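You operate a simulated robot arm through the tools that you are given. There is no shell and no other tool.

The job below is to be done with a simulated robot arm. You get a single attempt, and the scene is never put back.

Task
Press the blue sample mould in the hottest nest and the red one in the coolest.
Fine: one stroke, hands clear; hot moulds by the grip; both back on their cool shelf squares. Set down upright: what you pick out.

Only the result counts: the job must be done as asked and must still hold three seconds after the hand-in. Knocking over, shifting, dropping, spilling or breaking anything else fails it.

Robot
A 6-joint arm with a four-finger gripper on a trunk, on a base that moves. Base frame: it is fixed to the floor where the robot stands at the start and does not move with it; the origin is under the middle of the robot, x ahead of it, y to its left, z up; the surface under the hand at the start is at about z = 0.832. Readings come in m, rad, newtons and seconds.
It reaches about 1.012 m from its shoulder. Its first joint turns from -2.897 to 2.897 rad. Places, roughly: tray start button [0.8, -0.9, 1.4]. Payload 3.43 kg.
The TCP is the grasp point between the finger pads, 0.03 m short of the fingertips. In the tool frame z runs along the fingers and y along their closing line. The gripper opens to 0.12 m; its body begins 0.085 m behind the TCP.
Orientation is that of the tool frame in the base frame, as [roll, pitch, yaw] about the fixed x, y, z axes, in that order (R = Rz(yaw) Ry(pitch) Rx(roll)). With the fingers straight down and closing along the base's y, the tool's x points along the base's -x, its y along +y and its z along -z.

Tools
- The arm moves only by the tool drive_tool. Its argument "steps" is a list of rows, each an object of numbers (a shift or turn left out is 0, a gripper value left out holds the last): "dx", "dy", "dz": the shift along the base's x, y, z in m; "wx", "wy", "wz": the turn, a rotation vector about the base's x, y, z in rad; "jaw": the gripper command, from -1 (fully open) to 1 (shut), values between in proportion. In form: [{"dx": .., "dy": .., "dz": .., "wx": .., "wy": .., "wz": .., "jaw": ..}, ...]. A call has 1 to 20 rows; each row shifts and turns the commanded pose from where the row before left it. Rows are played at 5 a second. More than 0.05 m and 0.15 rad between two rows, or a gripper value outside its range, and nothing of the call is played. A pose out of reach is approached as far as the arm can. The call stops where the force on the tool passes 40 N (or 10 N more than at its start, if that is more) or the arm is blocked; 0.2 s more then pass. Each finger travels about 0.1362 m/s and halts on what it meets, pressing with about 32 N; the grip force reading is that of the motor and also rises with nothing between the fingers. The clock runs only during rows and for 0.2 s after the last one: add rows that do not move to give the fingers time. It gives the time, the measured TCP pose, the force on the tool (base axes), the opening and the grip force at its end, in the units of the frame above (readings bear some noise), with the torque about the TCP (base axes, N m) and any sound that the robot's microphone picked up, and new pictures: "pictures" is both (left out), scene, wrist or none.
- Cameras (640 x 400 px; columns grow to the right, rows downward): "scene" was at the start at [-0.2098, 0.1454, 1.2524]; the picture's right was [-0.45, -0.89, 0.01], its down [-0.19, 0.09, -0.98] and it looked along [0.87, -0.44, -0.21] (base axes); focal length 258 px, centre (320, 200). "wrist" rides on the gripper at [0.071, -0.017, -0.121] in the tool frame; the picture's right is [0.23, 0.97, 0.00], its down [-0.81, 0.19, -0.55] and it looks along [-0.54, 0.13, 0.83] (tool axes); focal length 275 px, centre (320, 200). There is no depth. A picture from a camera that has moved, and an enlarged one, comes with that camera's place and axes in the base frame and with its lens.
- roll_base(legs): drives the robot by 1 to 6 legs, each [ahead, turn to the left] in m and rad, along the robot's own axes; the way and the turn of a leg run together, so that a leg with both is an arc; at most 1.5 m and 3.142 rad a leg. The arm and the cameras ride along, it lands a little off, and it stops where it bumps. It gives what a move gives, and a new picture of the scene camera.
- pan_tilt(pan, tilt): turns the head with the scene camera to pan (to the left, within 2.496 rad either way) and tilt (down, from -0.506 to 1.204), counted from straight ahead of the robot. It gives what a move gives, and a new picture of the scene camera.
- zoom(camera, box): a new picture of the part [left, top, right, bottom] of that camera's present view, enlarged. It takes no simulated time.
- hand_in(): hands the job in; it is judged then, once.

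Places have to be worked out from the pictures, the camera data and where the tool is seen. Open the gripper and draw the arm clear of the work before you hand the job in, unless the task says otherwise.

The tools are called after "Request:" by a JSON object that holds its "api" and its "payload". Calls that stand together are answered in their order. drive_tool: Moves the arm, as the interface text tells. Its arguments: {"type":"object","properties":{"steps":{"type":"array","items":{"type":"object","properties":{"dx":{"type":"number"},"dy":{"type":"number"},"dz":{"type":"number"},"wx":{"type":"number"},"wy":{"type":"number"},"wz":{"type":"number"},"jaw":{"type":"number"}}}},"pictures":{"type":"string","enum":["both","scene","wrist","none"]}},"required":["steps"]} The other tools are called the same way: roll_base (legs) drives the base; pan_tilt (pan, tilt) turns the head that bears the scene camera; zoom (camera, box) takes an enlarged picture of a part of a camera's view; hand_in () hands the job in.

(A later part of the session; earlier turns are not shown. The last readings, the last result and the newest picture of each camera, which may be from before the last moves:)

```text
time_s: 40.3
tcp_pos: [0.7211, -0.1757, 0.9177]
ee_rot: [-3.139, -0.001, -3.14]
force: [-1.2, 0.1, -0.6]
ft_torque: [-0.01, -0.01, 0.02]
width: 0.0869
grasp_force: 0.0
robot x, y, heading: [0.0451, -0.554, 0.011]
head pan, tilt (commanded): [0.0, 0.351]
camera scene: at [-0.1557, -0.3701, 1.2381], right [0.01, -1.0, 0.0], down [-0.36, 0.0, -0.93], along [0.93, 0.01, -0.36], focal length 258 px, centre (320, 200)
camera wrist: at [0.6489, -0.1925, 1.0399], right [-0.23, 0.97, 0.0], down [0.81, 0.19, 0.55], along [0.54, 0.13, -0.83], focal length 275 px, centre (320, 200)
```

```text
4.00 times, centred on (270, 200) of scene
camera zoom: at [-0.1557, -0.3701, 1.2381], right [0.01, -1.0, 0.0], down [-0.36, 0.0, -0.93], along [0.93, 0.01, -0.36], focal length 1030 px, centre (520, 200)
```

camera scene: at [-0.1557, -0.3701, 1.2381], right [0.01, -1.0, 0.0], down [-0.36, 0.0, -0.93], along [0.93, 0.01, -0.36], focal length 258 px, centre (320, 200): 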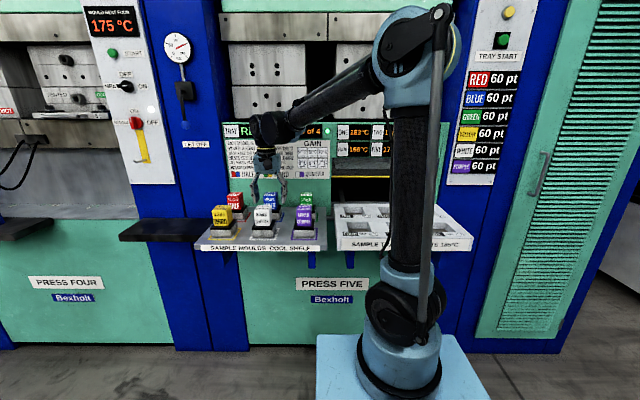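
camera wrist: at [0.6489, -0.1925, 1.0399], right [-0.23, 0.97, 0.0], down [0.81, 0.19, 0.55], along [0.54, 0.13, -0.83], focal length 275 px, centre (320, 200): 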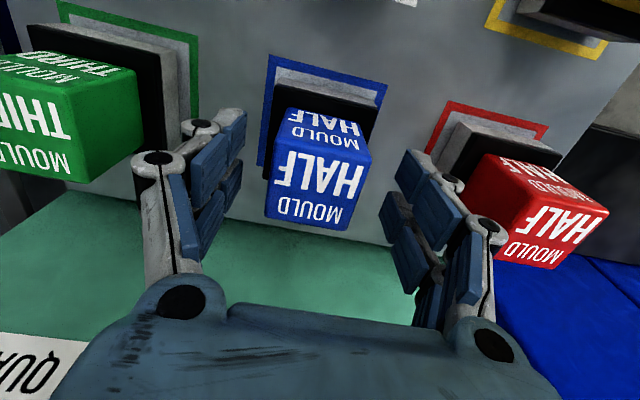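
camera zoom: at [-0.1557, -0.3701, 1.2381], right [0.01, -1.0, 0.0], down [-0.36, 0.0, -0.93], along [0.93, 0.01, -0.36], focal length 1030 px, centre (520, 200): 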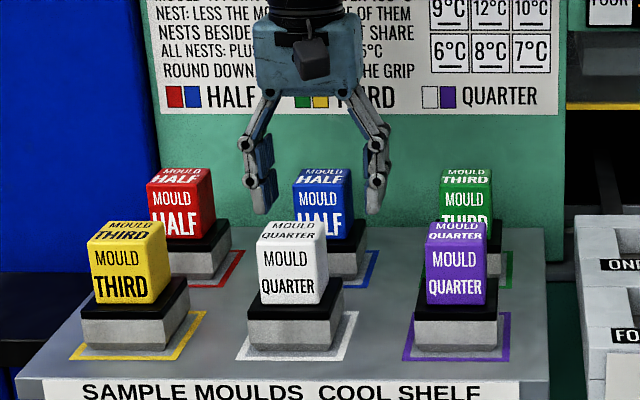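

Fingers straddle the cap, with the collar top near 0.871 and the tips at about 0.888. I'll lower 8 mm more and close on the cap only.

Request:
{"api": "drive_tool", "payload": {"steps": [{"dz": -0.008, "dy": -0.0015}, {"dz": 0}, {"jaw": 1.0}, {"jaw": 1.0}, {"jaw": 1.0}, {"jaw": 1.0}], "pictures": "both"}}

Request:
{"api": "zoom", "payload": {"camera": "wrist", "box": [160, 40, 480, 240]}}

```text
time_s: 41.7
tcp_pos: [0.7202, -0.1782, 0.9101]
ee_rot: [-3.141, -0.001, -3.141]
force: [1.6, -5.3, 7.6]
ft_torque: [-0.04, 0.05, 0.06]
width: 0.0456
grasp_force: 32.1
robot x, y, heading: [0.0423, -0.5548, 0.006]
head pan, tilt (commanded): [0.0, 0.351]
camera scene: at [-0.1559, -0.3704, 1.2381], right [0.01, -1.0, 0.0], down [-0.36, 0.0, -0.93], along [0.93, 0.01, -0.36], focal length 258 px, centre (320, 200)
camera wrist: at [0.6486, -0.1945, 1.0318], right [-0.23, 0.97, 0.0], down [0.81, 0.19, 0.55], along [0.54, 0.13, -0.83], focal length 275 px, centre (320, 200)
```

scene: 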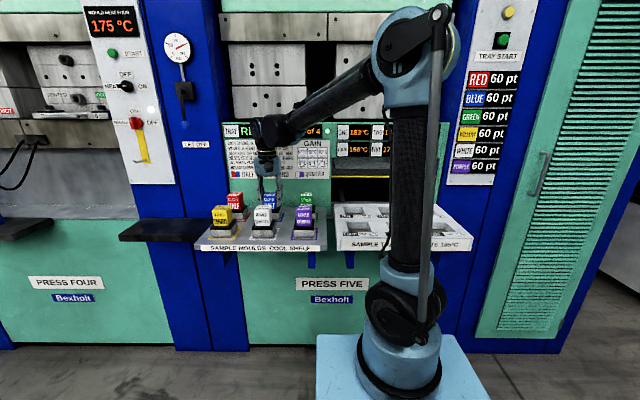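
wrist: 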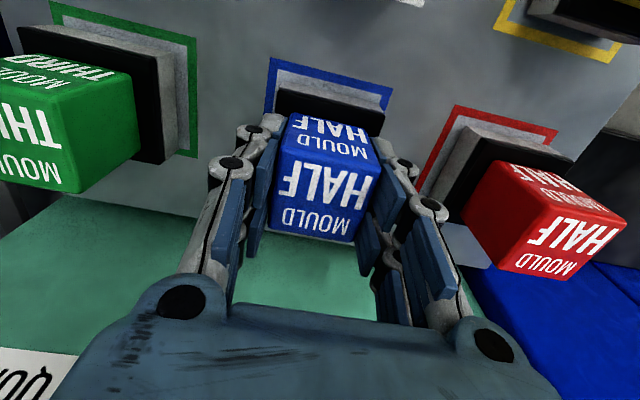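

```text
2.00 times, centred on (320, 140) of wrist
camera zoom: at [0.6486, -0.1945, 1.0318], right [-0.23, 0.97, 0.0], down [0.81, 0.19, 0.55], along [0.54, 0.13, -0.83], focal length 551 px, centre (320, 320)
```

zoom: 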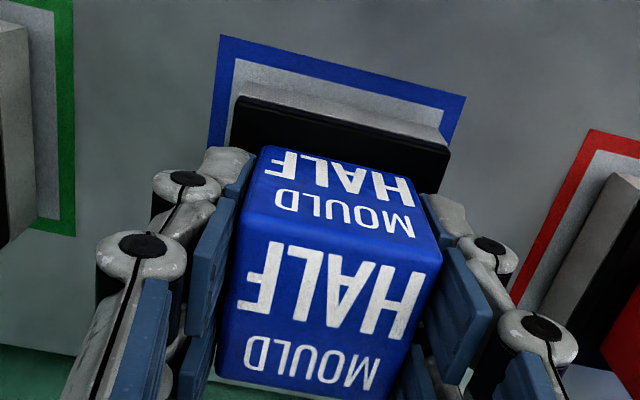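

The cap is held at 0.0456 m width with about 32 N of grip. I'll lift straight up and check that the mould comes along.

Request:
{"api": "drive_tool", "payload": {"steps": [{"dz": 0.01}, {"dz": 0.02}, {"dz": 0.04}, {"dz": 0.04}, {"dz": 0.04}, {"dz": 0}]}}

Request:
{"api": "zoom", "payload": {"camera": "scene", "box": [190, 120, 340, 260]}}

```text
time_s: 43.1
tcp_pos: [0.7219, -0.1784, 1.0601]
ee_rot: [-3.14, 0.001, -3.14]
force: [-0.3, -0.1, -9.4]
ft_torque: [-0.02, -0.03, -0.02]
width: 0.0458
grasp_force: 32.0
robot x, y, heading: [0.0489, -0.5594, 0.009]
head pan, tilt (commanded): [0.0, 0.351]
camera scene: at [-0.1554, -0.3699, 1.2381], right [0.01, -1.0, 0.0], down [-0.36, 0.0, -0.93], along [0.93, 0.01, -0.36], focal length 258 px, centre (320, 200)
camera wrist: at [0.6487, -0.1941, 1.1827], right [-0.23, 0.97, 0.0], down [0.81, 0.19, 0.55], along [0.54, 0.13, -0.83], focal length 275 px, centre (320, 200)
```

scene: 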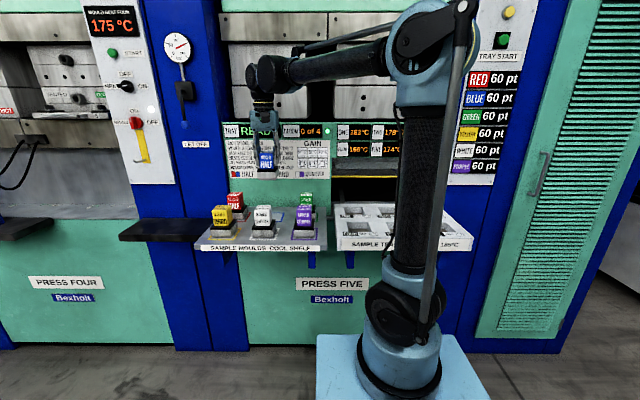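
wrist: 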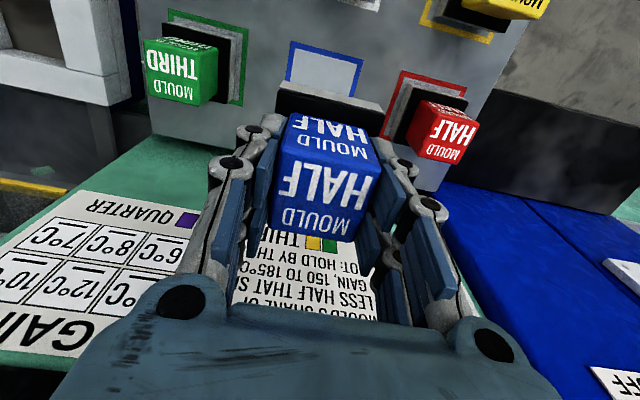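

```text
2.86 times, centred on (265, 190) of scene
camera zoom: at [-0.1554, -0.3699, 1.2381], right [0.01, -1.0, 0.0], down [-0.36, 0.0, -0.93], along [0.93, 0.01, -0.36], focal length 736 px, centre (477, 229)
```

zoom: 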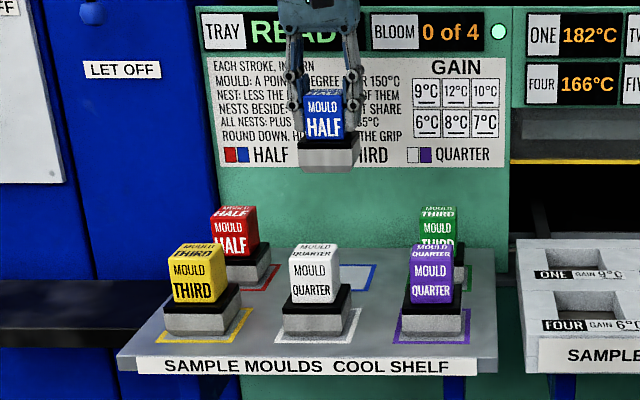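

Blue is held level and clear of its square. I'll carry it high toward the tray, stopping short of nest ONE so the wrist camera can measure the pocket beside the held mould.

Request:
{"api": "drive_tool", "payload": {"steps": [{"dy": -0.04}, {"dy": -0.045}, {"dy": -0.045}, {"dy": -0.042}, {"dy": 0}, {"dy": 0}]}}

Request:
{"api": "zoom", "payload": {"camera": "wrist", "box": [60, 20, 300, 170]}}

```text
time_s: 44.5
tcp_pos: [0.7206, -0.3511, 1.0615]
ee_rot: [-3.141, 0.0, -3.141]
force: [-0.7, 0.5, -9.8]
ft_torque: [0.01, 0.01, 0.0]
width: 0.046
grasp_force: 31.7
robot x, y, heading: [0.0462, -0.5598, 0.012]
head pan, tilt (commanded): [0.0, 0.351]
camera scene: at [-0.1555, -0.37, 1.2381], right [0.01, -1.0, 0.0], down [-0.36, 0.0, -0.93], along [0.93, 0.01, -0.36], focal length 258 px, centre (320, 200)
camera wrist: at [0.649, -0.3678, 1.1841], right [-0.23, 0.97, 0.0], down [0.81, 0.19, 0.55], along [0.54, 0.13, -0.83], focal length 275 px, centre (320, 200)
```

scene: 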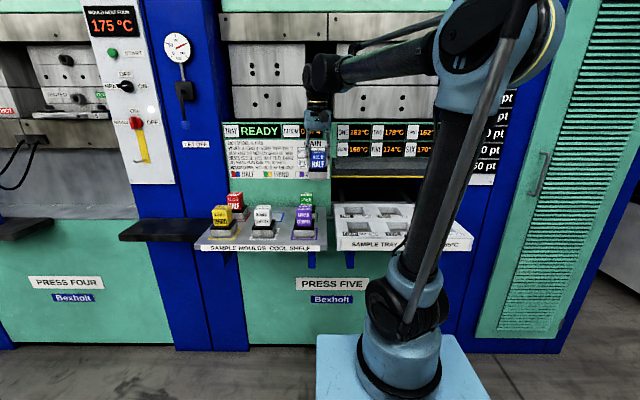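
wrist: 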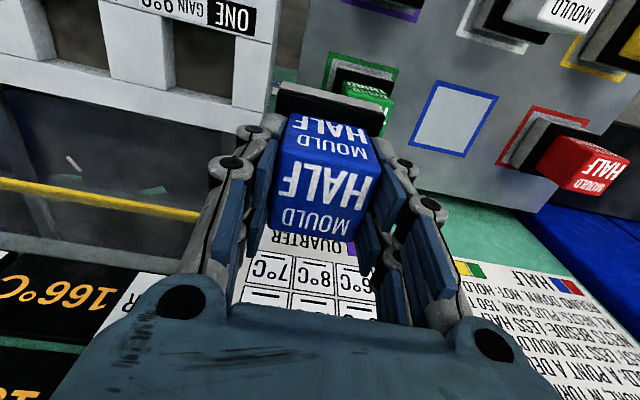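

```text
2.67 times, centred on (180, 95) of wrist
camera zoom: at [0.649, -0.3678, 1.1841], right [-0.23, 0.97, 0.0], down [0.81, 0.19, 0.55], along [0.54, 0.13, -0.83], focal length 734 px, centre (693, 480)
```

zoom: 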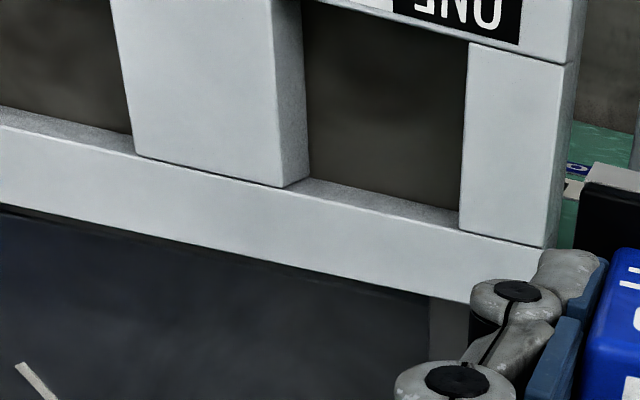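

The empty blue square is also fully visible here; since its location is known, I'll zoom on it to calibrate my side-view measurements.

Request:
{"api": "zoom", "payload": {"camera": "wrist", "box": [380, 60, 540, 160]}}

Request:
{"api": "zoom", "payload": {"camera": "wrist", "box": [130, 0, 290, 100]}}

```text
4.00 times, centred on (460, 110) of wrist
camera zoom: at [0.649, -0.3678, 1.1841], right [-0.23, 0.97, 0.0], down [0.81, 0.19, 0.55], along [0.54, 0.13, -0.83], focal length 1101 px, centre (-240, 560)
```

zoom: 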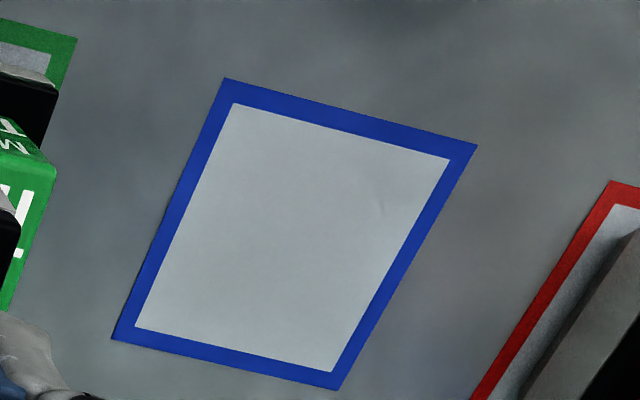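

```text
4.00 times, centred on (210, 50) of wrist
camera zoom: at [0.649, -0.3678, 1.1841], right [-0.23, 0.97, 0.0], down [0.81, 0.19, 0.55], along [0.54, 0.13, -0.83], focal length 1101 px, centre (760, 800)
```

zoom: 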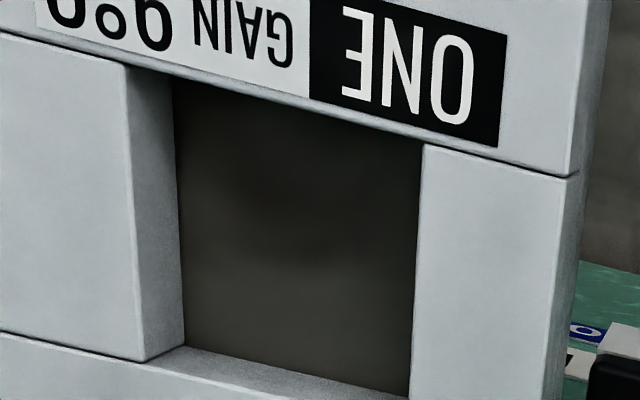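

The calibration agrees: the blue square centre comes out at (0.721, -0.177) again. Now I'll pass over the tray to y ≈ -0.61 to see nest ONE from the other side and nest THREE as well, which also gives the tray-top height.

Request:
{"api": "drive_tool", "payload": {"steps": [{"dy": -0.04}, {"dy": -0.045}, {"dy": -0.045}, {"dy": -0.045}, {"dy": -0.045}, {"dy": -0.04}, {"dy": 0}, {"dy": 0}]}}

Request:
{"api": "zoom", "payload": {"camera": "wrist", "box": [380, 40, 540, 140]}}

Request:
{"api": "zoom", "payload": {"camera": "wrist", "box": [110, 0, 270, 100]}}

```text
time_s: 46.3
tcp_pos: [0.7223, -0.6094, 1.0581]
ee_rot: [-3.139, 0.001, -3.141]
force: [0.7, 0.0, -10.0]
ft_torque: [0.0, 0.0, 0.0]
width: 0.046
grasp_force: 31.4
robot x, y, heading: [0.0423, -0.5539, 0.015]
head pan, tilt (commanded): [0.0, 0.351]
camera scene: at [-0.1555, -0.3702, 1.2381], right [0.01, -1.0, 0.0], down [-0.36, 0.0, -0.93], along [0.93, 0.01, -0.36], focal length 258 px, centre (320, 200)
camera wrist: at [0.6503, -0.6271, 1.1808], right [-0.23, 0.97, 0.0], down [0.81, 0.19, 0.55], along [0.54, 0.13, -0.83], focal length 275 px, centre (320, 200)
```

scene: 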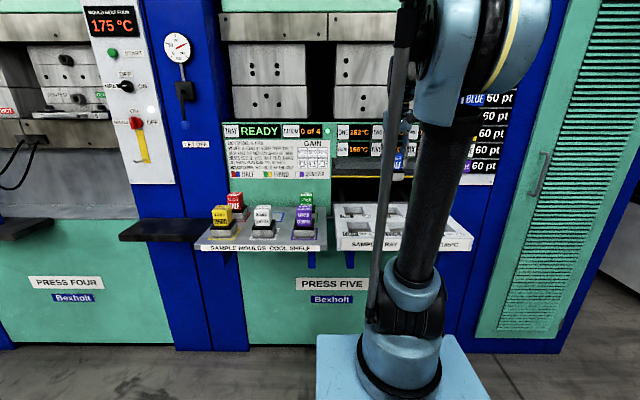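
wrist: 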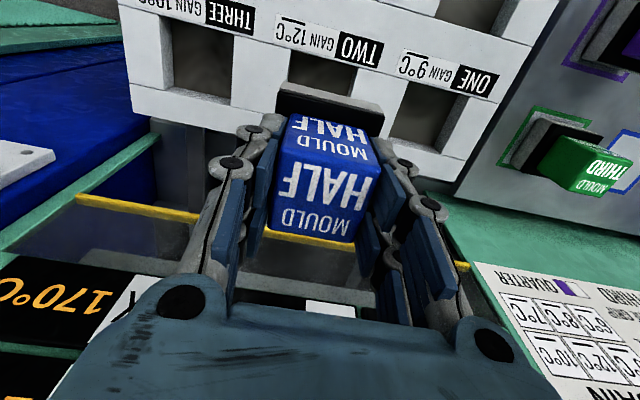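

```text
4.00 times, centred on (460, 90) of wrist
camera zoom: at [0.6503, -0.6271, 1.1808], right [-0.23, 0.97, 0.0], down [0.81, 0.19, 0.55], along [0.54, 0.13, -0.83], focal length 1101 px, centre (-240, 640)
```

zoom: 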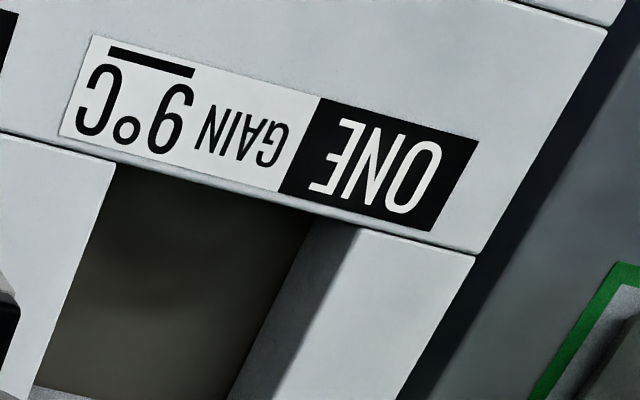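

```text
4.00 times, centred on (190, 50) of wrist
camera zoom: at [0.6503, -0.6271, 1.1808], right [-0.23, 0.97, 0.0], down [0.81, 0.19, 0.55], along [0.54, 0.13, -0.83], focal length 1101 px, centre (840, 800)
```

zoom: 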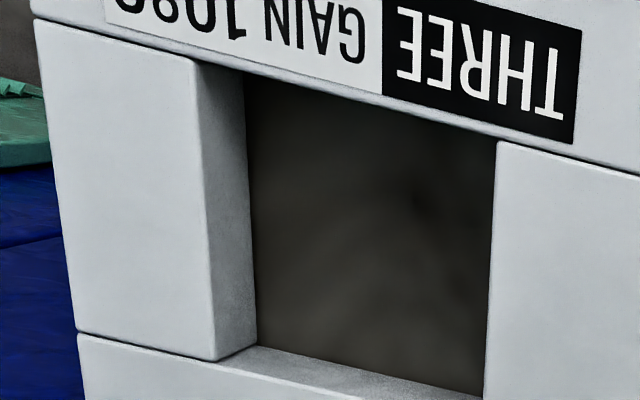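

Triangulation gives the tray top at z ≈ 0.859, pockets about 0.072 m square with floors near z ≈ 0.837, ONE centred at (0.722, -0.4825) and THREE at (0.722, -0.743). Now I'll zoom on the held mould's base to see how it sits relative to the tool.

Request:
{"api": "zoom", "payload": {"camera": "wrist", "box": [248, 60, 408, 160]}}

Request:
{"api": "zoom", "payload": {"camera": "scene", "box": [330, 90, 490, 260]}}

```text
4.00 times, centred on (328, 110) of wrist
camera zoom: at [0.6503, -0.6271, 1.1808], right [-0.23, 0.97, 0.0], down [0.81, 0.19, 0.55], along [0.54, 0.13, -0.83], focal length 1101 px, centre (288, 560)
```

zoom: 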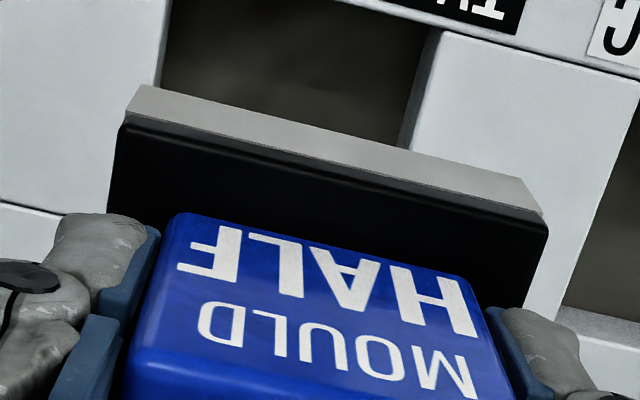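

```text
2.35 times, centred on (410, 175) of scene
camera zoom: at [-0.1555, -0.3702, 1.2381], right [0.01, -1.0, 0.0], down [-0.36, 0.0, -0.93], along [0.93, 0.01, -0.36], focal length 606 px, centre (108, 259)
```

zoom: 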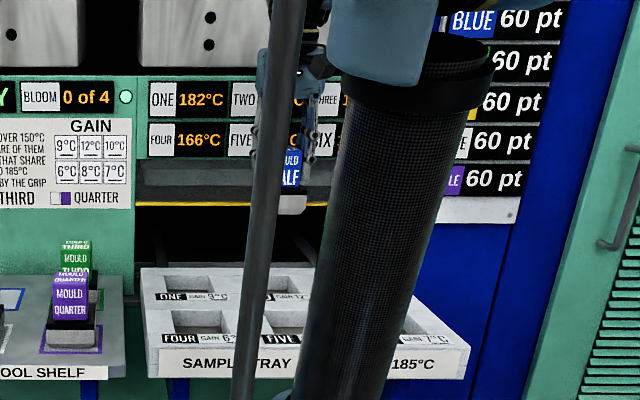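

Taking everything together, ONE's centre corresponds to a TCP near (0.7185, -0.485). I'll go above it and descend until the mould's base hangs about 1 cm above the tray, then look at the alignment.

Request:
{"api": "drive_tool", "payload": {"steps": [{"dy": 0.042, "dx": -0.001}, {"dy": 0.042, "dx": -0.001}, {"dy": 0.04, "dx": -0.0005}, {"dz": -0.04}, {"dz": -0.04}, {"dz": -0.03}, {"dz": 0}, {"dz": 0}]}}

Request:
{"api": "zoom", "payload": {"camera": "wrist", "box": [240, 40, 420, 152]}}

Request:
{"api": "zoom", "payload": {"camera": "scene", "box": [325, 140, 425, 255]}}

```text
time_s: 48.1
tcp_pos: [0.7172, -0.4866, 0.9484]
ee_rot: [-3.14, 0.001, 3.14]
force: [0.1, 0.2, -9.1]
ft_torque: [0.01, 0.02, -0.03]
width: 0.0457
grasp_force: 32.0
robot x, y, heading: [0.044, -0.5515, 0.008]
head pan, tilt (commanded): [0.0, 0.351]
camera scene: at [-0.1555, -0.3701, 1.2381], right [0.01, -1.0, 0.0], down [-0.36, 0.0, -0.93], along [0.93, 0.01, -0.36], focal length 258 px, centre (320, 200)
camera wrist: at [0.645, -0.5025, 1.0706], right [-0.23, 0.97, 0.0], down [0.81, 0.19, 0.55], along [0.54, 0.12, -0.83], focal length 275 px, centre (320, 200)
```

scene: 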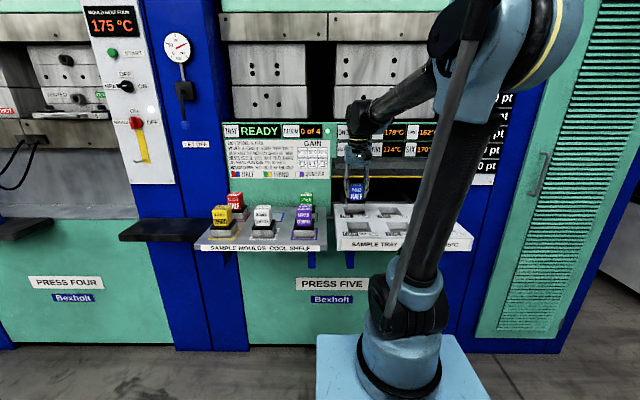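
wrist: 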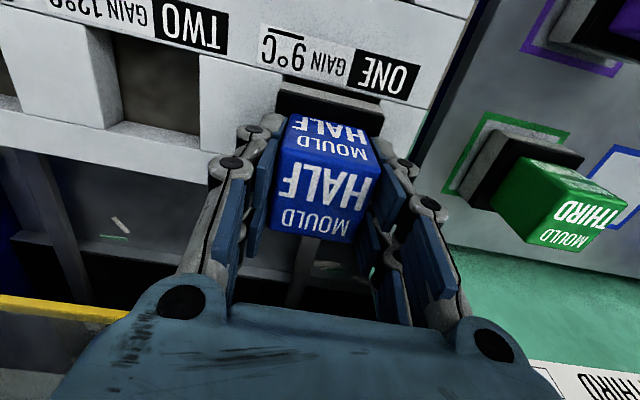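

```text
3.56 times, centred on (330, 96) of wrist
camera zoom: at [0.645, -0.5025, 1.0706], right [-0.23, 0.97, 0.0], down [0.81, 0.19, 0.55], along [0.54, 0.12, -0.83], focal length 979 px, centre (284, 570)
```

zoom: 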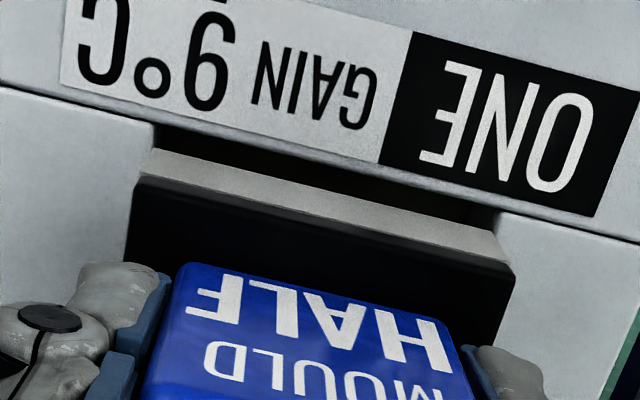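

```text
3.48 times, centred on (375, 198) of scene
camera zoom: at [-0.1555, -0.3701, 1.2381], right [0.01, -1.0, 0.0], down [-0.36, 0.0, -0.93], along [0.93, 0.01, -0.36], focal length 896 px, centre (129, 209)
```

zoom: 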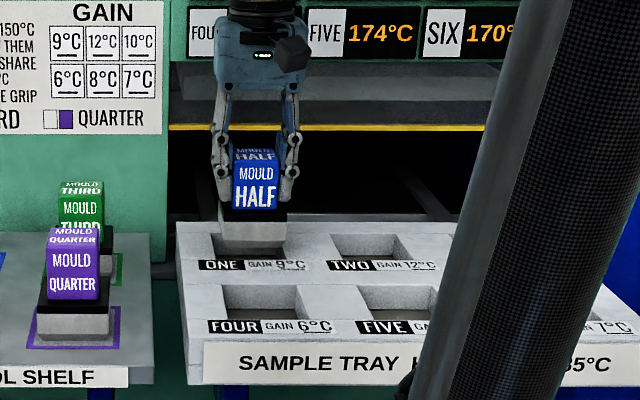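

The base hangs right over pocket ONE; the wrist view shows only about 1 mm of offset, against 1–2 mm of clearance each side. I'll nudge by +1 mm in y and lower slowly into the pocket, watching the force.

Request:
{"api": "drive_tool", "payload": {"steps": [{"dy": 0.001, "dx": -0.0005}, {"dz": -0.006}, {"dz": -0.006}, {"dz": -0.004}, {"dz": 0}]}}

Request:
{"api": "zoom", "payload": {"camera": "wrist", "box": [240, 40, 420, 152]}}

```text
time_s: 49.3
tcp_pos: [0.7174, -0.4847, 0.9331]
ee_rot: [-3.141, 0.0, -3.14]
force: [0.5, -0.6, -10.4]
ft_torque: [0.02, -0.02, -0.02]
width: 0.0458
grasp_force: 31.7
robot x, y, heading: [0.0457, -0.556, 0.012]
head pan, tilt (commanded): [0.0, 0.351]
camera scene: at [-0.1555, -0.3701, 1.2381], right [0.01, -1.0, 0.0], down [-0.36, 0.0, -0.93], along [0.93, 0.01, -0.36], focal length 258 px, centre (320, 200)
camera wrist: at [0.6457, -0.5008, 1.0547], right [-0.23, 0.97, 0.0], down [0.81, 0.19, 0.55], along [0.54, 0.12, -0.83], focal length 275 px, centre (320, 200)
```

scene: 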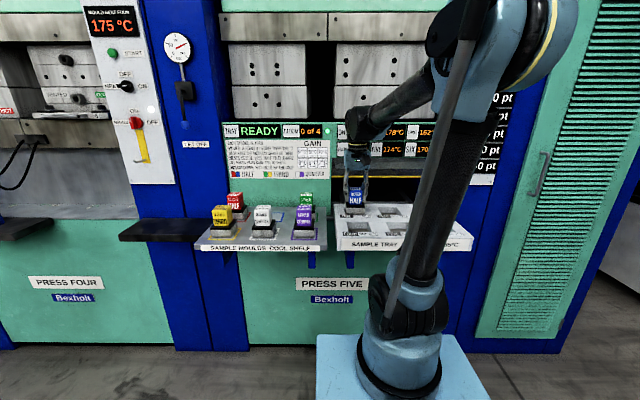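
wrist: 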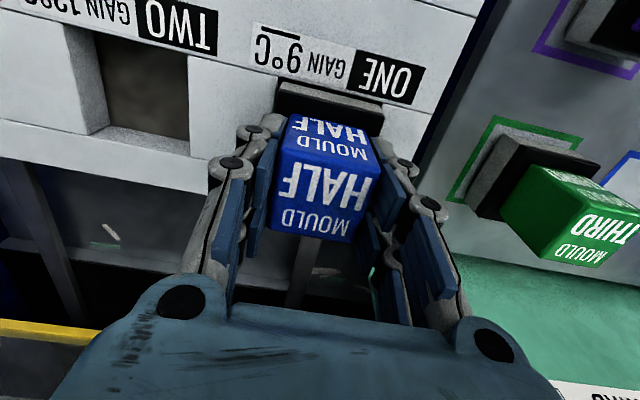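

```text
3.56 times, centred on (330, 96) of wrist
camera zoom: at [0.6457, -0.5008, 1.0547], right [-0.23, 0.97, 0.0], down [0.81, 0.19, 0.55], along [0.54, 0.12, -0.83], focal length 979 px, centre (284, 570)
```

zoom: 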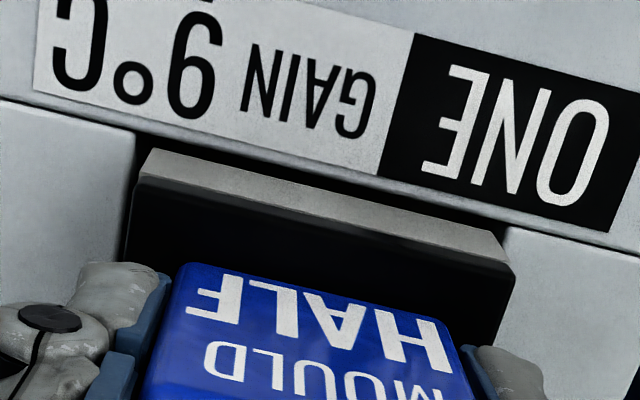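

The gaps left and right look equal at about 2.5 mm and the force is still just the mould's weight. I'll shift a hair toward the robot to even out the far side, and go on down.

Request:
{"api": "drive_tool", "payload": {"steps": [{"dx": -0.0007}, {"dz": -0.004}, {"dz": -0.004}, {"dz": -0.004}, {"dz": -0.003}, {"dz": 0}]}}

Request:
{"api": "zoom", "payload": {"camera": "wrist", "box": [240, 40, 420, 152]}}

Request:
{"api": "zoom", "payload": {"camera": "scene", "box": [325, 140, 425, 255]}}

```text
time_s: 50.7
tcp_pos: [0.717, -0.4838, 0.9178]
ee_rot: [-3.14, 0.0, 3.141]
force: [0.3, 0.7, -9.7]
ft_torque: [0.02, 0.0, 0.04]
width: 0.0455
grasp_force: 32.0
robot x, y, heading: [0.0495, -0.5501, 0.013]
head pan, tilt (commanded): [0.0, 0.351]
camera scene: at [-0.1555, -0.3701, 1.2381], right [0.01, -1.0, 0.0], down [-0.36, 0.0, -0.93], along [0.93, 0.01, -0.36], focal length 258 px, centre (320, 200)
camera wrist: at [0.645, -0.5, 1.0397], right [-0.23, 0.97, 0.0], down [0.81, 0.19, 0.55], along [0.54, 0.12, -0.83], focal length 275 px, centre (320, 200)
```

scene: 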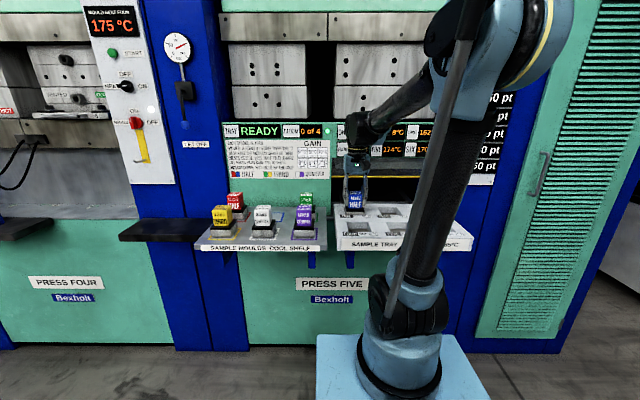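
wrist: 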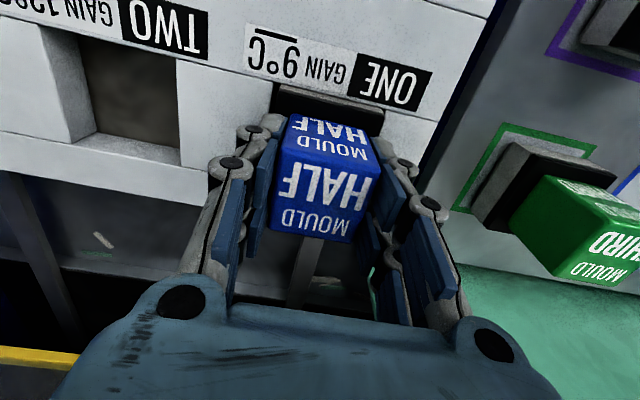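

```text
3.56 times, centred on (330, 96) of wrist
camera zoom: at [0.645, -0.5, 1.0397], right [-0.23, 0.97, 0.0], down [0.81, 0.19, 0.55], along [0.54, 0.12, -0.83], focal length 979 px, centre (284, 570)
```

zoom: 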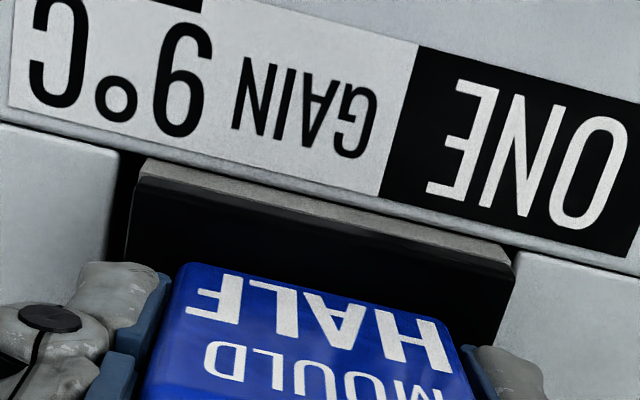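

```text
3.48 times, centred on (375, 198) of scene
camera zoom: at [-0.1555, -0.3701, 1.2381], right [0.01, -1.0, 0.0], down [-0.36, 0.0, -0.93], along [0.93, 0.01, -0.36], focal length 896 px, centre (129, 209)
```

zoom: 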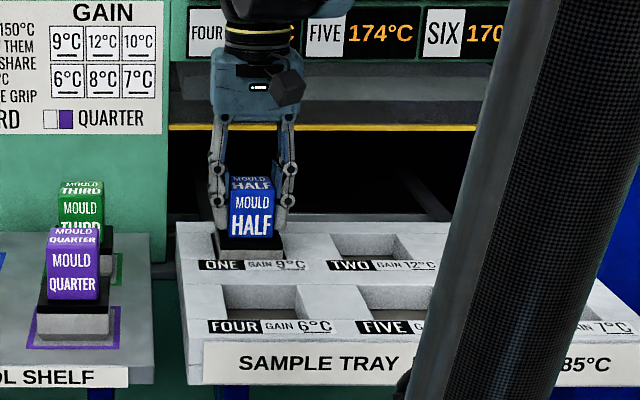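

The base is inside the pocket without any side contact. I'll correct 0.8 mm in y and keep easing down until it touches the floor.

Request:
{"api": "drive_tool", "payload": {"steps": [{"dy": -0.0008}, {"dz": -0.002}, {"dz": -0.0015}, {"dz": 0}], "pictures": "none"}}

```text
time_s: 51.7
tcp_pos: [0.7165, -0.4864, 0.9132]
ee_rot: [-3.14, -0.001, 3.141]
force: [9.1, 1.0, -6.6]
ft_torque: [-0.02, -0.45, 0.26]
width: 0.0454
grasp_force: 31.7
robot x, y, heading: [0.0457, -0.5544, 0.01]
head pan, tilt (commanded): [0.0, 0.351]
```

A sideways push of about 9 N toward +x shows the base rubbing the near wall of the pocket. I'll shift 1 mm toward +x and see whether it eases.

Request:
{"api": "drive_tool", "payload": {"steps": [{"dx": 0.001}, {"dx": 0.0005}, {"dx": 0}], "pictures": "wrist"}}

Request:
{"api": "zoom", "payload": {"camera": "wrist", "box": [240, 40, 420, 152]}}

```text
time_s: 52.5
tcp_pos: [0.7179, -0.4852, 0.9128]
ee_rot: [-3.14, 0.0, 3.141]
force: [0.3, -0.1, -9.5]
ft_torque: [0.01, -0.05, -0.01]
width: 0.0459
grasp_force: 32.3
robot x, y, heading: [0.0499, -0.5541, 0.007]
head pan, tilt (commanded): [0.0, 0.351]
camera wrist: at [0.6461, -0.5014, 1.0363], right [-0.23, 0.97, 0.0], down [0.81, 0.19, 0.55], along [0.54, 0.12, -0.83], focal length 275 px, centre (320, 200)
```

wrist: 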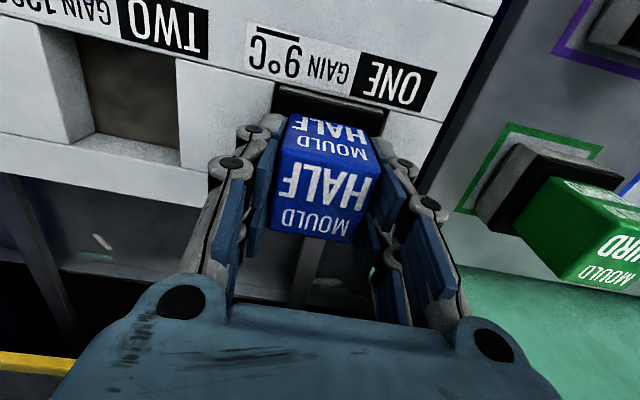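

```text
3.56 times, centred on (330, 96) of wrist
camera zoom: at [0.6461, -0.5014, 1.0363], right [-0.23, 0.97, 0.0], down [0.81, 0.19, 0.55], along [0.54, 0.12, -0.83], focal length 979 px, centre (284, 570)
```

zoom: 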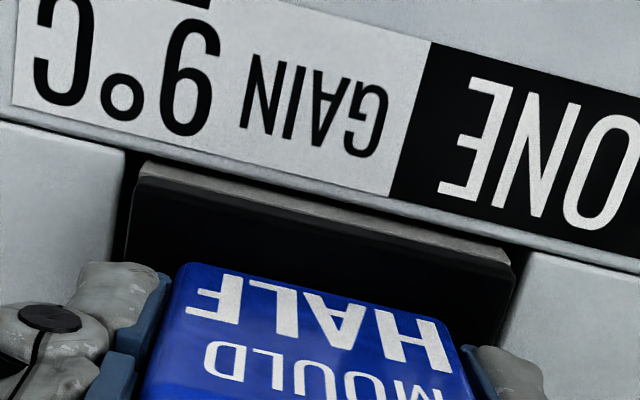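

The side force has vanished, so the base is free in the pocket. I'll centre a touch more and continue down to the floor.

Request:
{"api": "drive_tool", "payload": {"steps": [{"dx": 0.0007}, {"dz": -0.0015}, {"dz": -0.0015}, {"dz": 0}], "pictures": "none"}}

```text
time_s: 53.5
tcp_pos: [0.7186, -0.4847, 0.9114]
ee_rot: [-3.139, 0.001, -3.141]
force: [-0.3, -0.3, -10.2]
ft_torque: [-0.02, 0.01, -0.03]
width: 0.0458
grasp_force: 32.0
robot x, y, heading: [0.044, -0.5534, 0.011]
head pan, tilt (commanded): [0.0, 0.351]
```

Still only the weight is on the tool at z ≈ 0.911, so the floor is a little lower; I'll keep easing down.

Request:
{"api": "drive_tool", "payload": {"steps": [{"dz": -0.0015}, {"dz": -0.0015}, {"dz": 0}], "pictures": "none"}}

Request:
{"api": "drive_tool", "payload": {"steps": [{"dz": -0.001}, {"dz": 0}], "pictures": "none"}}

```text
time_s: 54.3
tcp_pos: [0.7193, -0.4849, 0.9091]
ee_rot: [-3.14, -0.001, -3.141]
force: [4.1, -2.5, 27.0]
ft_torque: [-0.07, -0.08, 0.23]
width: 0.046
grasp_force: 32.1
robot x, y, heading: [0.0472, -0.554, 0.011]
head pan, tilt (commanded): [0.0, 0.351]
```

```text
time_s: 54.9
tcp_pos: [0.7182, -0.4844, 0.908]
ee_rot: [-3.14, -0.001, -3.141]
force: [3.9, -0.1, 26.8]
ft_torque: [-0.03, -0.08, -0.04]
width: 0.0456
grasp_force: 32.3
robot x, y, heading: [0.0491, -0.5537, 0.008]
head pan, tilt (commanded): [0.0, 0.351]
```

The mould stands on the pocket floor at TCP z ≈ 0.909. I'll relieve the press-down by 2 mm, open the fingers partway and lift straight up.

Request:
{"api": "drive_tool", "payload": {"steps": [{"dz": 0.002}, {"dz": 0, "jaw": 0.0}, {"dz": 0, "jaw": -0.35}, {"dz": 0, "jaw": -0.45}, {"dz": 0}], "pictures": "both"}}

Request:
{"api": "zoom", "payload": {"camera": "wrist", "box": [220, 40, 440, 180]}}

```text
time_s: 56.1
tcp_pos: [0.719, -0.4851, 0.9085]
ee_rot: [-3.14, 0.0, -3.141]
force: [0.1, 0.4, 0.0]
ft_torque: [-0.02, 0.0, 0.02]
width: 0.0871
grasp_force: 0.1
robot x, y, heading: [0.043, -0.5535, 0.017]
head pan, tilt (commanded): [0.0, 0.351]
camera scene: at [-0.1558, -0.3701, 1.2381], right [0.01, -1.0, 0.0], down [-0.36, 0.0, -0.93], along [0.93, 0.01, -0.36], focal length 258 px, centre (320, 200)
camera wrist: at [0.6469, -0.5014, 1.0312], right [-0.23, 0.97, 0.0], down [0.81, 0.19, 0.55], along [0.54, 0.12, -0.83], focal length 275 px, centre (320, 200)
```

scene: 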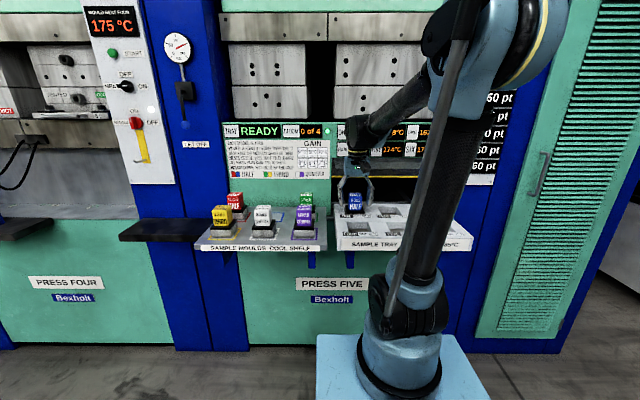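
wrist: 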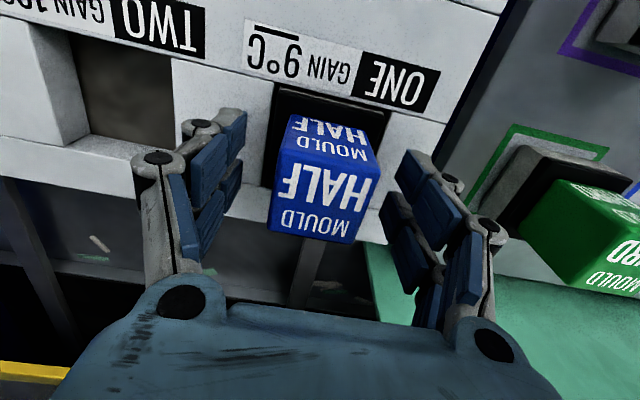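

```text
2.86 times, centred on (330, 110) of wrist
camera zoom: at [0.6469, -0.5014, 1.0312], right [-0.23, 0.97, 0.0], down [0.81, 0.19, 0.55], along [0.54, 0.12, -0.83], focal length 786 px, centre (291, 457)
```

zoom: 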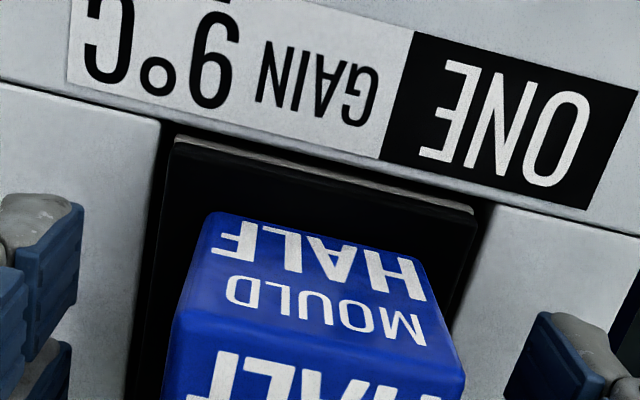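

Blue sits upright and seated in nest ONE. I'll lift and travel high to hover over red.

Request:
{"api": "drive_tool", "payload": {"steps": [{"dz": 0.03}, {"dz": 0.04}, {"dz": 0.04}, {"dz": 0.035}, {"dy": 0.045}, {"dy": 0.045}, {"dy": 0.045}, {"dy": 0.045}, {"dy": 0.045}, {"dy": 0.045}, {"dy": 0.045}, {"dy": 0.045}, {"dy": 0.045}, {"dy": 0.033}, {"dy": 0}, {"dy": 0}]}}

Request:
{"api": "zoom", "payload": {"camera": "wrist", "box": [220, 20, 440, 157]}}

Request:
{"api": "zoom", "payload": {"camera": "scene", "box": [190, 150, 420, 260]}}

```text
time_s: 59.5
tcp_pos: [0.7178, -0.0462, 1.0538]
ee_rot: [-3.139, 0.001, -3.141]
force: [-0.2, 0.0, -0.2]
ft_torque: [-0.01, -0.02, 0.0]
width: 0.0871
grasp_force: 0.1
robot x, y, heading: [0.0455, -0.5541, 0.009]
head pan, tilt (commanded): [0.0, 0.351]
camera scene: at [-0.1557, -0.37, 1.2381], right [0.01, -1.0, 0.0], down [-0.36, 0.0, -0.93], along [0.93, 0.01, -0.36], focal length 258 px, centre (320, 200)
camera wrist: at [0.646, -0.0634, 1.1764], right [-0.23, 0.97, 0.0], down [0.81, 0.19, 0.55], along [0.54, 0.13, -0.83], focal length 275 px, centre (320, 200)
```

scene: 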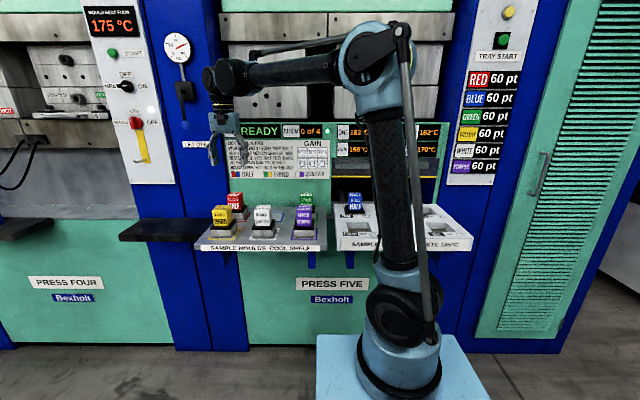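
wrist: 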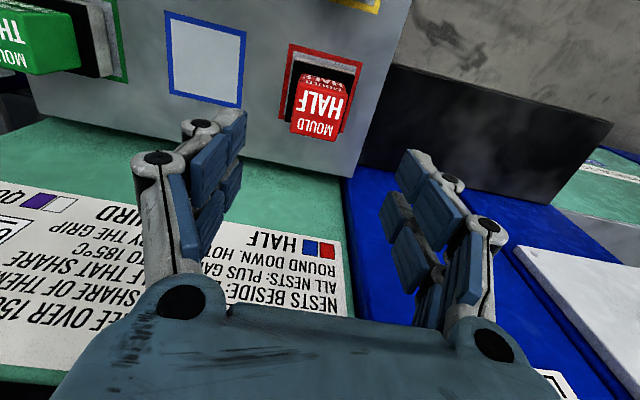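

```text
2.91 times, centred on (330, 88) of wrist
camera zoom: at [0.646, -0.0634, 1.1764], right [-0.23, 0.97, 0.0], down [0.81, 0.19, 0.55], along [0.54, 0.13, -0.83], focal length 801 px, centre (291, 524)
```

zoom: 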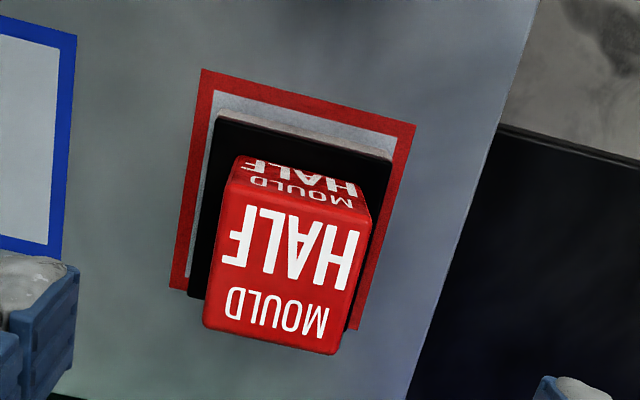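

```text
2.78 times, centred on (305, 205) of scene
camera zoom: at [-0.1557, -0.37, 1.2381], right [0.01, -1.0, 0.0], down [-0.36, 0.0, -0.93], along [0.93, 0.01, -0.36], focal length 717 px, centre (362, 186)
```

zoom: 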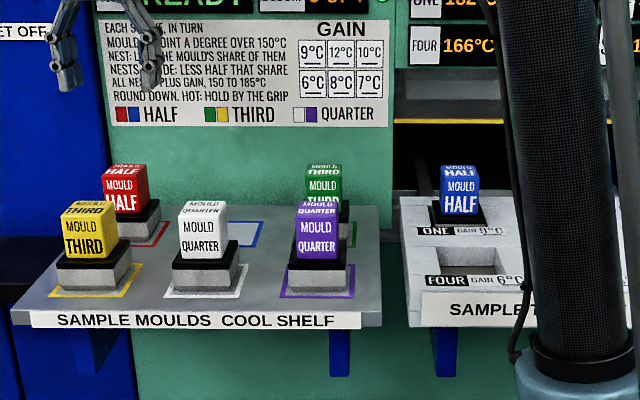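

Red's cap centre reads (0.718, -0.048). I'll align and lower to z ≈ 0.915, slightly higher than before so the tips stay off the collar, then close and lift.

Request:
{"api": "drive_tool", "payload": {"steps": [{"dx": 0.001, "dy": -0.0018, "dz": -0.03}, {"dz": -0.04}, {"dz": -0.03}, {"dz": -0.02}, {"dz": -0.019}, {"dz": 0}, {"dz": 0}]}}

Request:
{"api": "zoom", "payload": {"camera": "wrist", "box": [200, 40, 440, 190]}}

```text
time_s: 61.1
tcp_pos: [0.7199, -0.0482, 0.9151]
ee_rot: [-3.14, 0.001, 3.14]
force: [0.3, 1.6, 0.5]
ft_torque: [-0.03, 0.03, 0.01]
width: 0.087
grasp_force: 0.1
robot x, y, heading: [0.046, -0.5553, 0.013]
head pan, tilt (commanded): [0.0, 0.351]
camera scene: at [-0.1557, -0.3701, 1.2381], right [0.01, -1.0, 0.0], down [-0.36, 0.0, -0.93], along [0.93, 0.01, -0.36], focal length 258 px, centre (320, 200)
camera wrist: at [0.648, -0.064, 1.038], right [-0.23, 0.97, 0.0], down [0.81, 0.19, 0.55], along [0.54, 0.13, -0.83], focal length 275 px, centre (320, 200)
```

scene: 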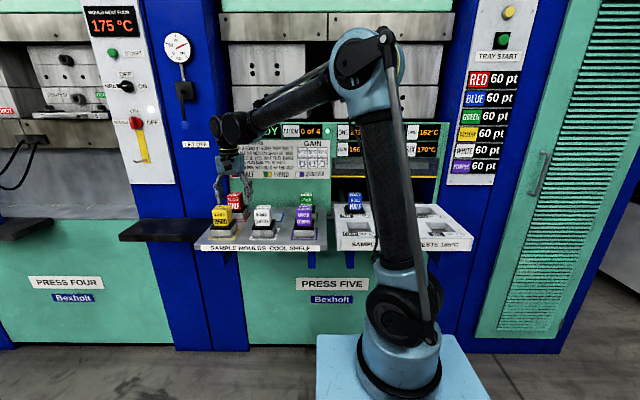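
wrist: 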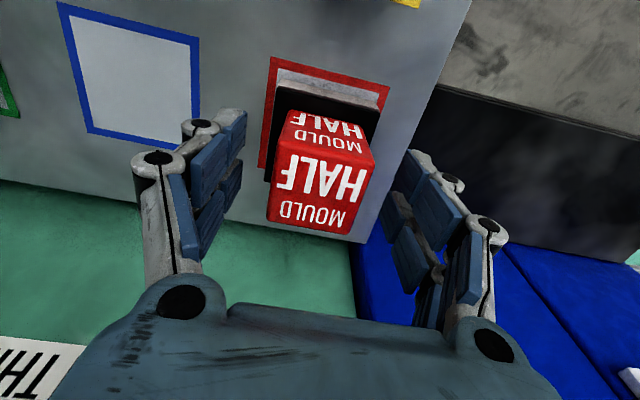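

```text
2.67 times, centred on (320, 115) of wrist
camera zoom: at [0.648, -0.064, 1.038], right [-0.23, 0.97, 0.0], down [0.81, 0.19, 0.55], along [0.54, 0.13, -0.83], focal length 734 px, centre (320, 427)
```

zoom: 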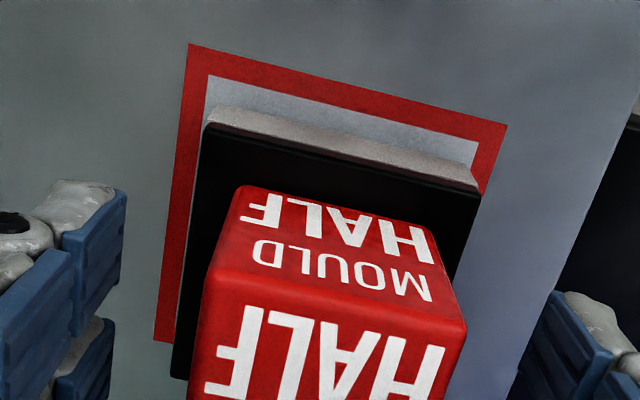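

The fingers straddle the red cap evenly, above the collar. Closing now and then lifting.

Request:
{"api": "drive_tool", "payload": {"steps": [{"jaw": 1.0}, {"jaw": 1.0}, {"jaw": 1.0}, {"jaw": 1.0}], "pictures": "none"}}

Request:
{"api": "drive_tool", "payload": {"steps": [{"dz": 0.01}, {"dz": 0.02}, {"dz": 0.04}, {"dz": 0.04}, {"dz": 0.04}, {"dz": 0}]}}

Request:
{"api": "zoom", "payload": {"camera": "wrist", "box": [240, 40, 420, 152]}}

```text
time_s: 62.1
tcp_pos: [0.7188, -0.0478, 0.9155]
ee_rot: [-3.14, 0.001, 3.142]
force: [0.6, -5.8, 5.4]
ft_torque: [-0.06, -0.03, 0.02]
width: 0.0457
grasp_force: 31.6
robot x, y, heading: [0.0458, -0.551, 0.012]
head pan, tilt (commanded): [0.0, 0.351]
```

```text
time_s: 63.5
tcp_pos: [0.7191, -0.0472, 1.0668]
ee_rot: [-3.14, 0.0, -3.141]
force: [0.4, -0.3, -10.3]
ft_torque: [0.0, -0.03, 0.01]
width: 0.0454
grasp_force: 32.1
robot x, y, heading: [0.0476, -0.5541, 0.009]
head pan, tilt (commanded): [0.0, 0.351]
camera scene: at [-0.1554, -0.3699, 1.2381], right [0.01, -1.0, 0.0], down [-0.36, 0.0, -0.93], along [0.93, 0.01, -0.36], focal length 258 px, centre (320, 200)
camera wrist: at [0.6474, -0.0647, 1.1889], right [-0.23, 0.97, 0.0], down [0.81, 0.19, 0.55], along [0.54, 0.13, -0.83], focal length 275 px, centre (320, 200)
```

scene: 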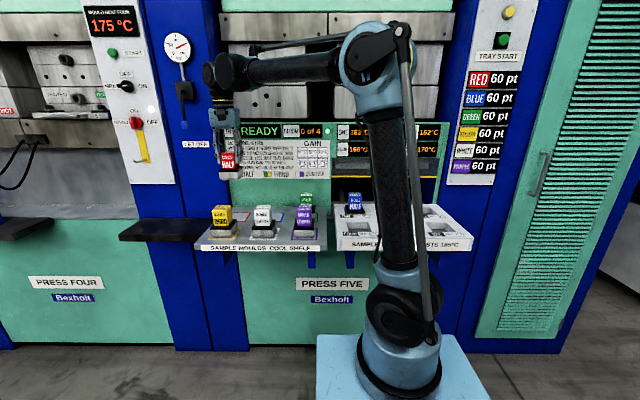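
wrist: 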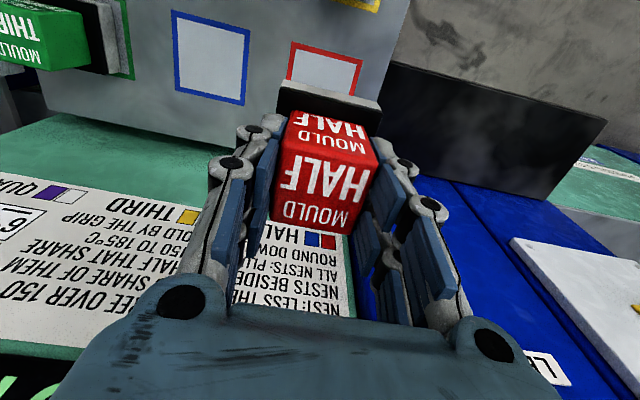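

```text
3.56 times, centred on (330, 96) of wrist
camera zoom: at [0.6474, -0.0647, 1.1889], right [-0.23, 0.97, 0.0], down [0.81, 0.19, 0.55], along [0.54, 0.13, -0.83], focal length 979 px, centre (284, 570)
```

zoom: 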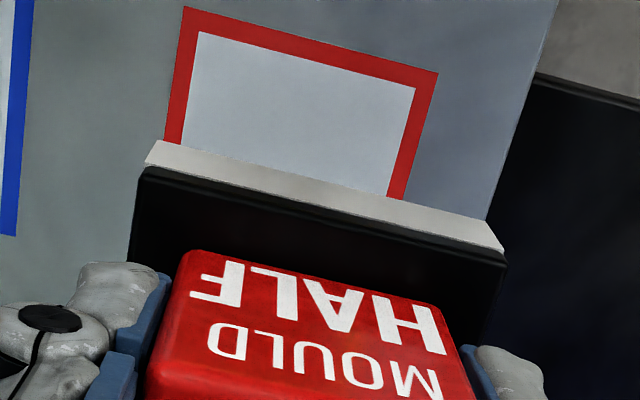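

Red is held at full weight. I'll carry it high over the shelf and the blue mould (about 6 cm of clearance) to above nest THREE.

Request:
{"api": "drive_tool", "payload": {"steps": [{"dy": -0.03}, {"dy": -0.0465}, {"dy": -0.0465}, {"dy": -0.0465}, {"dy": -0.0465}, {"dy": -0.0465}, {"dy": -0.0465}, {"dy": -0.0465}, {"dy": -0.0465}, {"dy": -0.0465}, {"dy": -0.0465}, {"dy": -0.0465}, {"dy": -0.0465}, {"dy": -0.0465}, {"dy": -0.0465}, {"dy": -0.0165, "dx": -0.001}, {"dy": 0}, {"dy": 0}]}}

```text
time_s: 67.3
tcp_pos: [0.7175, -0.7452, 1.0645]
ee_rot: [-3.14, 0.0, 3.141]
force: [-0.4, -0.6, -9.7]
ft_torque: [0.01, -0.01, 0.01]
width: 0.0455
grasp_force: 32.3
robot x, y, heading: [0.0485, -0.5595, 0.007]
head pan, tilt (commanded): [0.0, 0.351]
camera scene: at [-0.1555, -0.3702, 1.2382], right [0.01, -1.0, 0.0], down [-0.36, 0.0, -0.93], along [0.93, 0.01, -0.36], focal length 258 px, centre (320, 200)
camera wrist: at [0.6455, -0.7619, 1.1871], right [-0.23, 0.97, 0.0], down [0.81, 0.19, 0.55], along [0.54, 0.12, -0.83], focal length 275 px, centre (320, 200)
```

scene: 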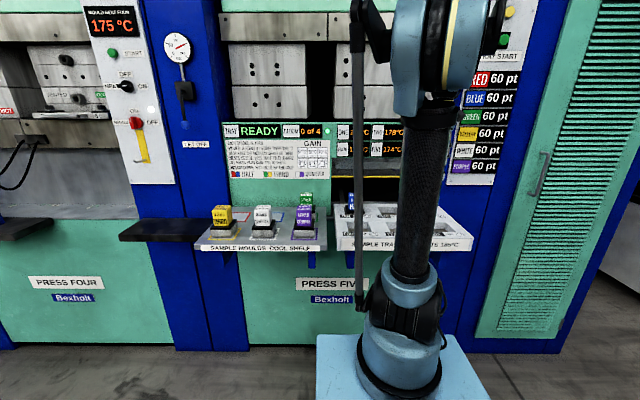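
wrist: 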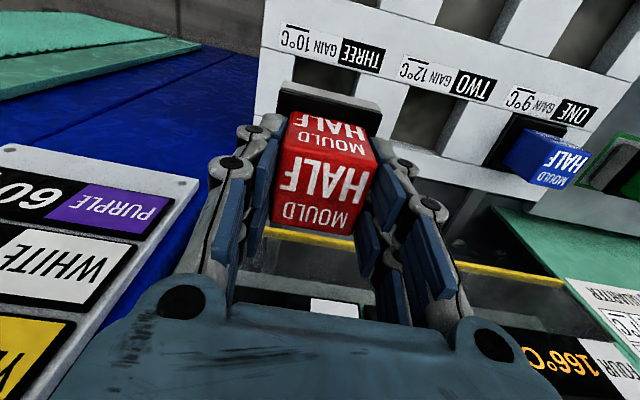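

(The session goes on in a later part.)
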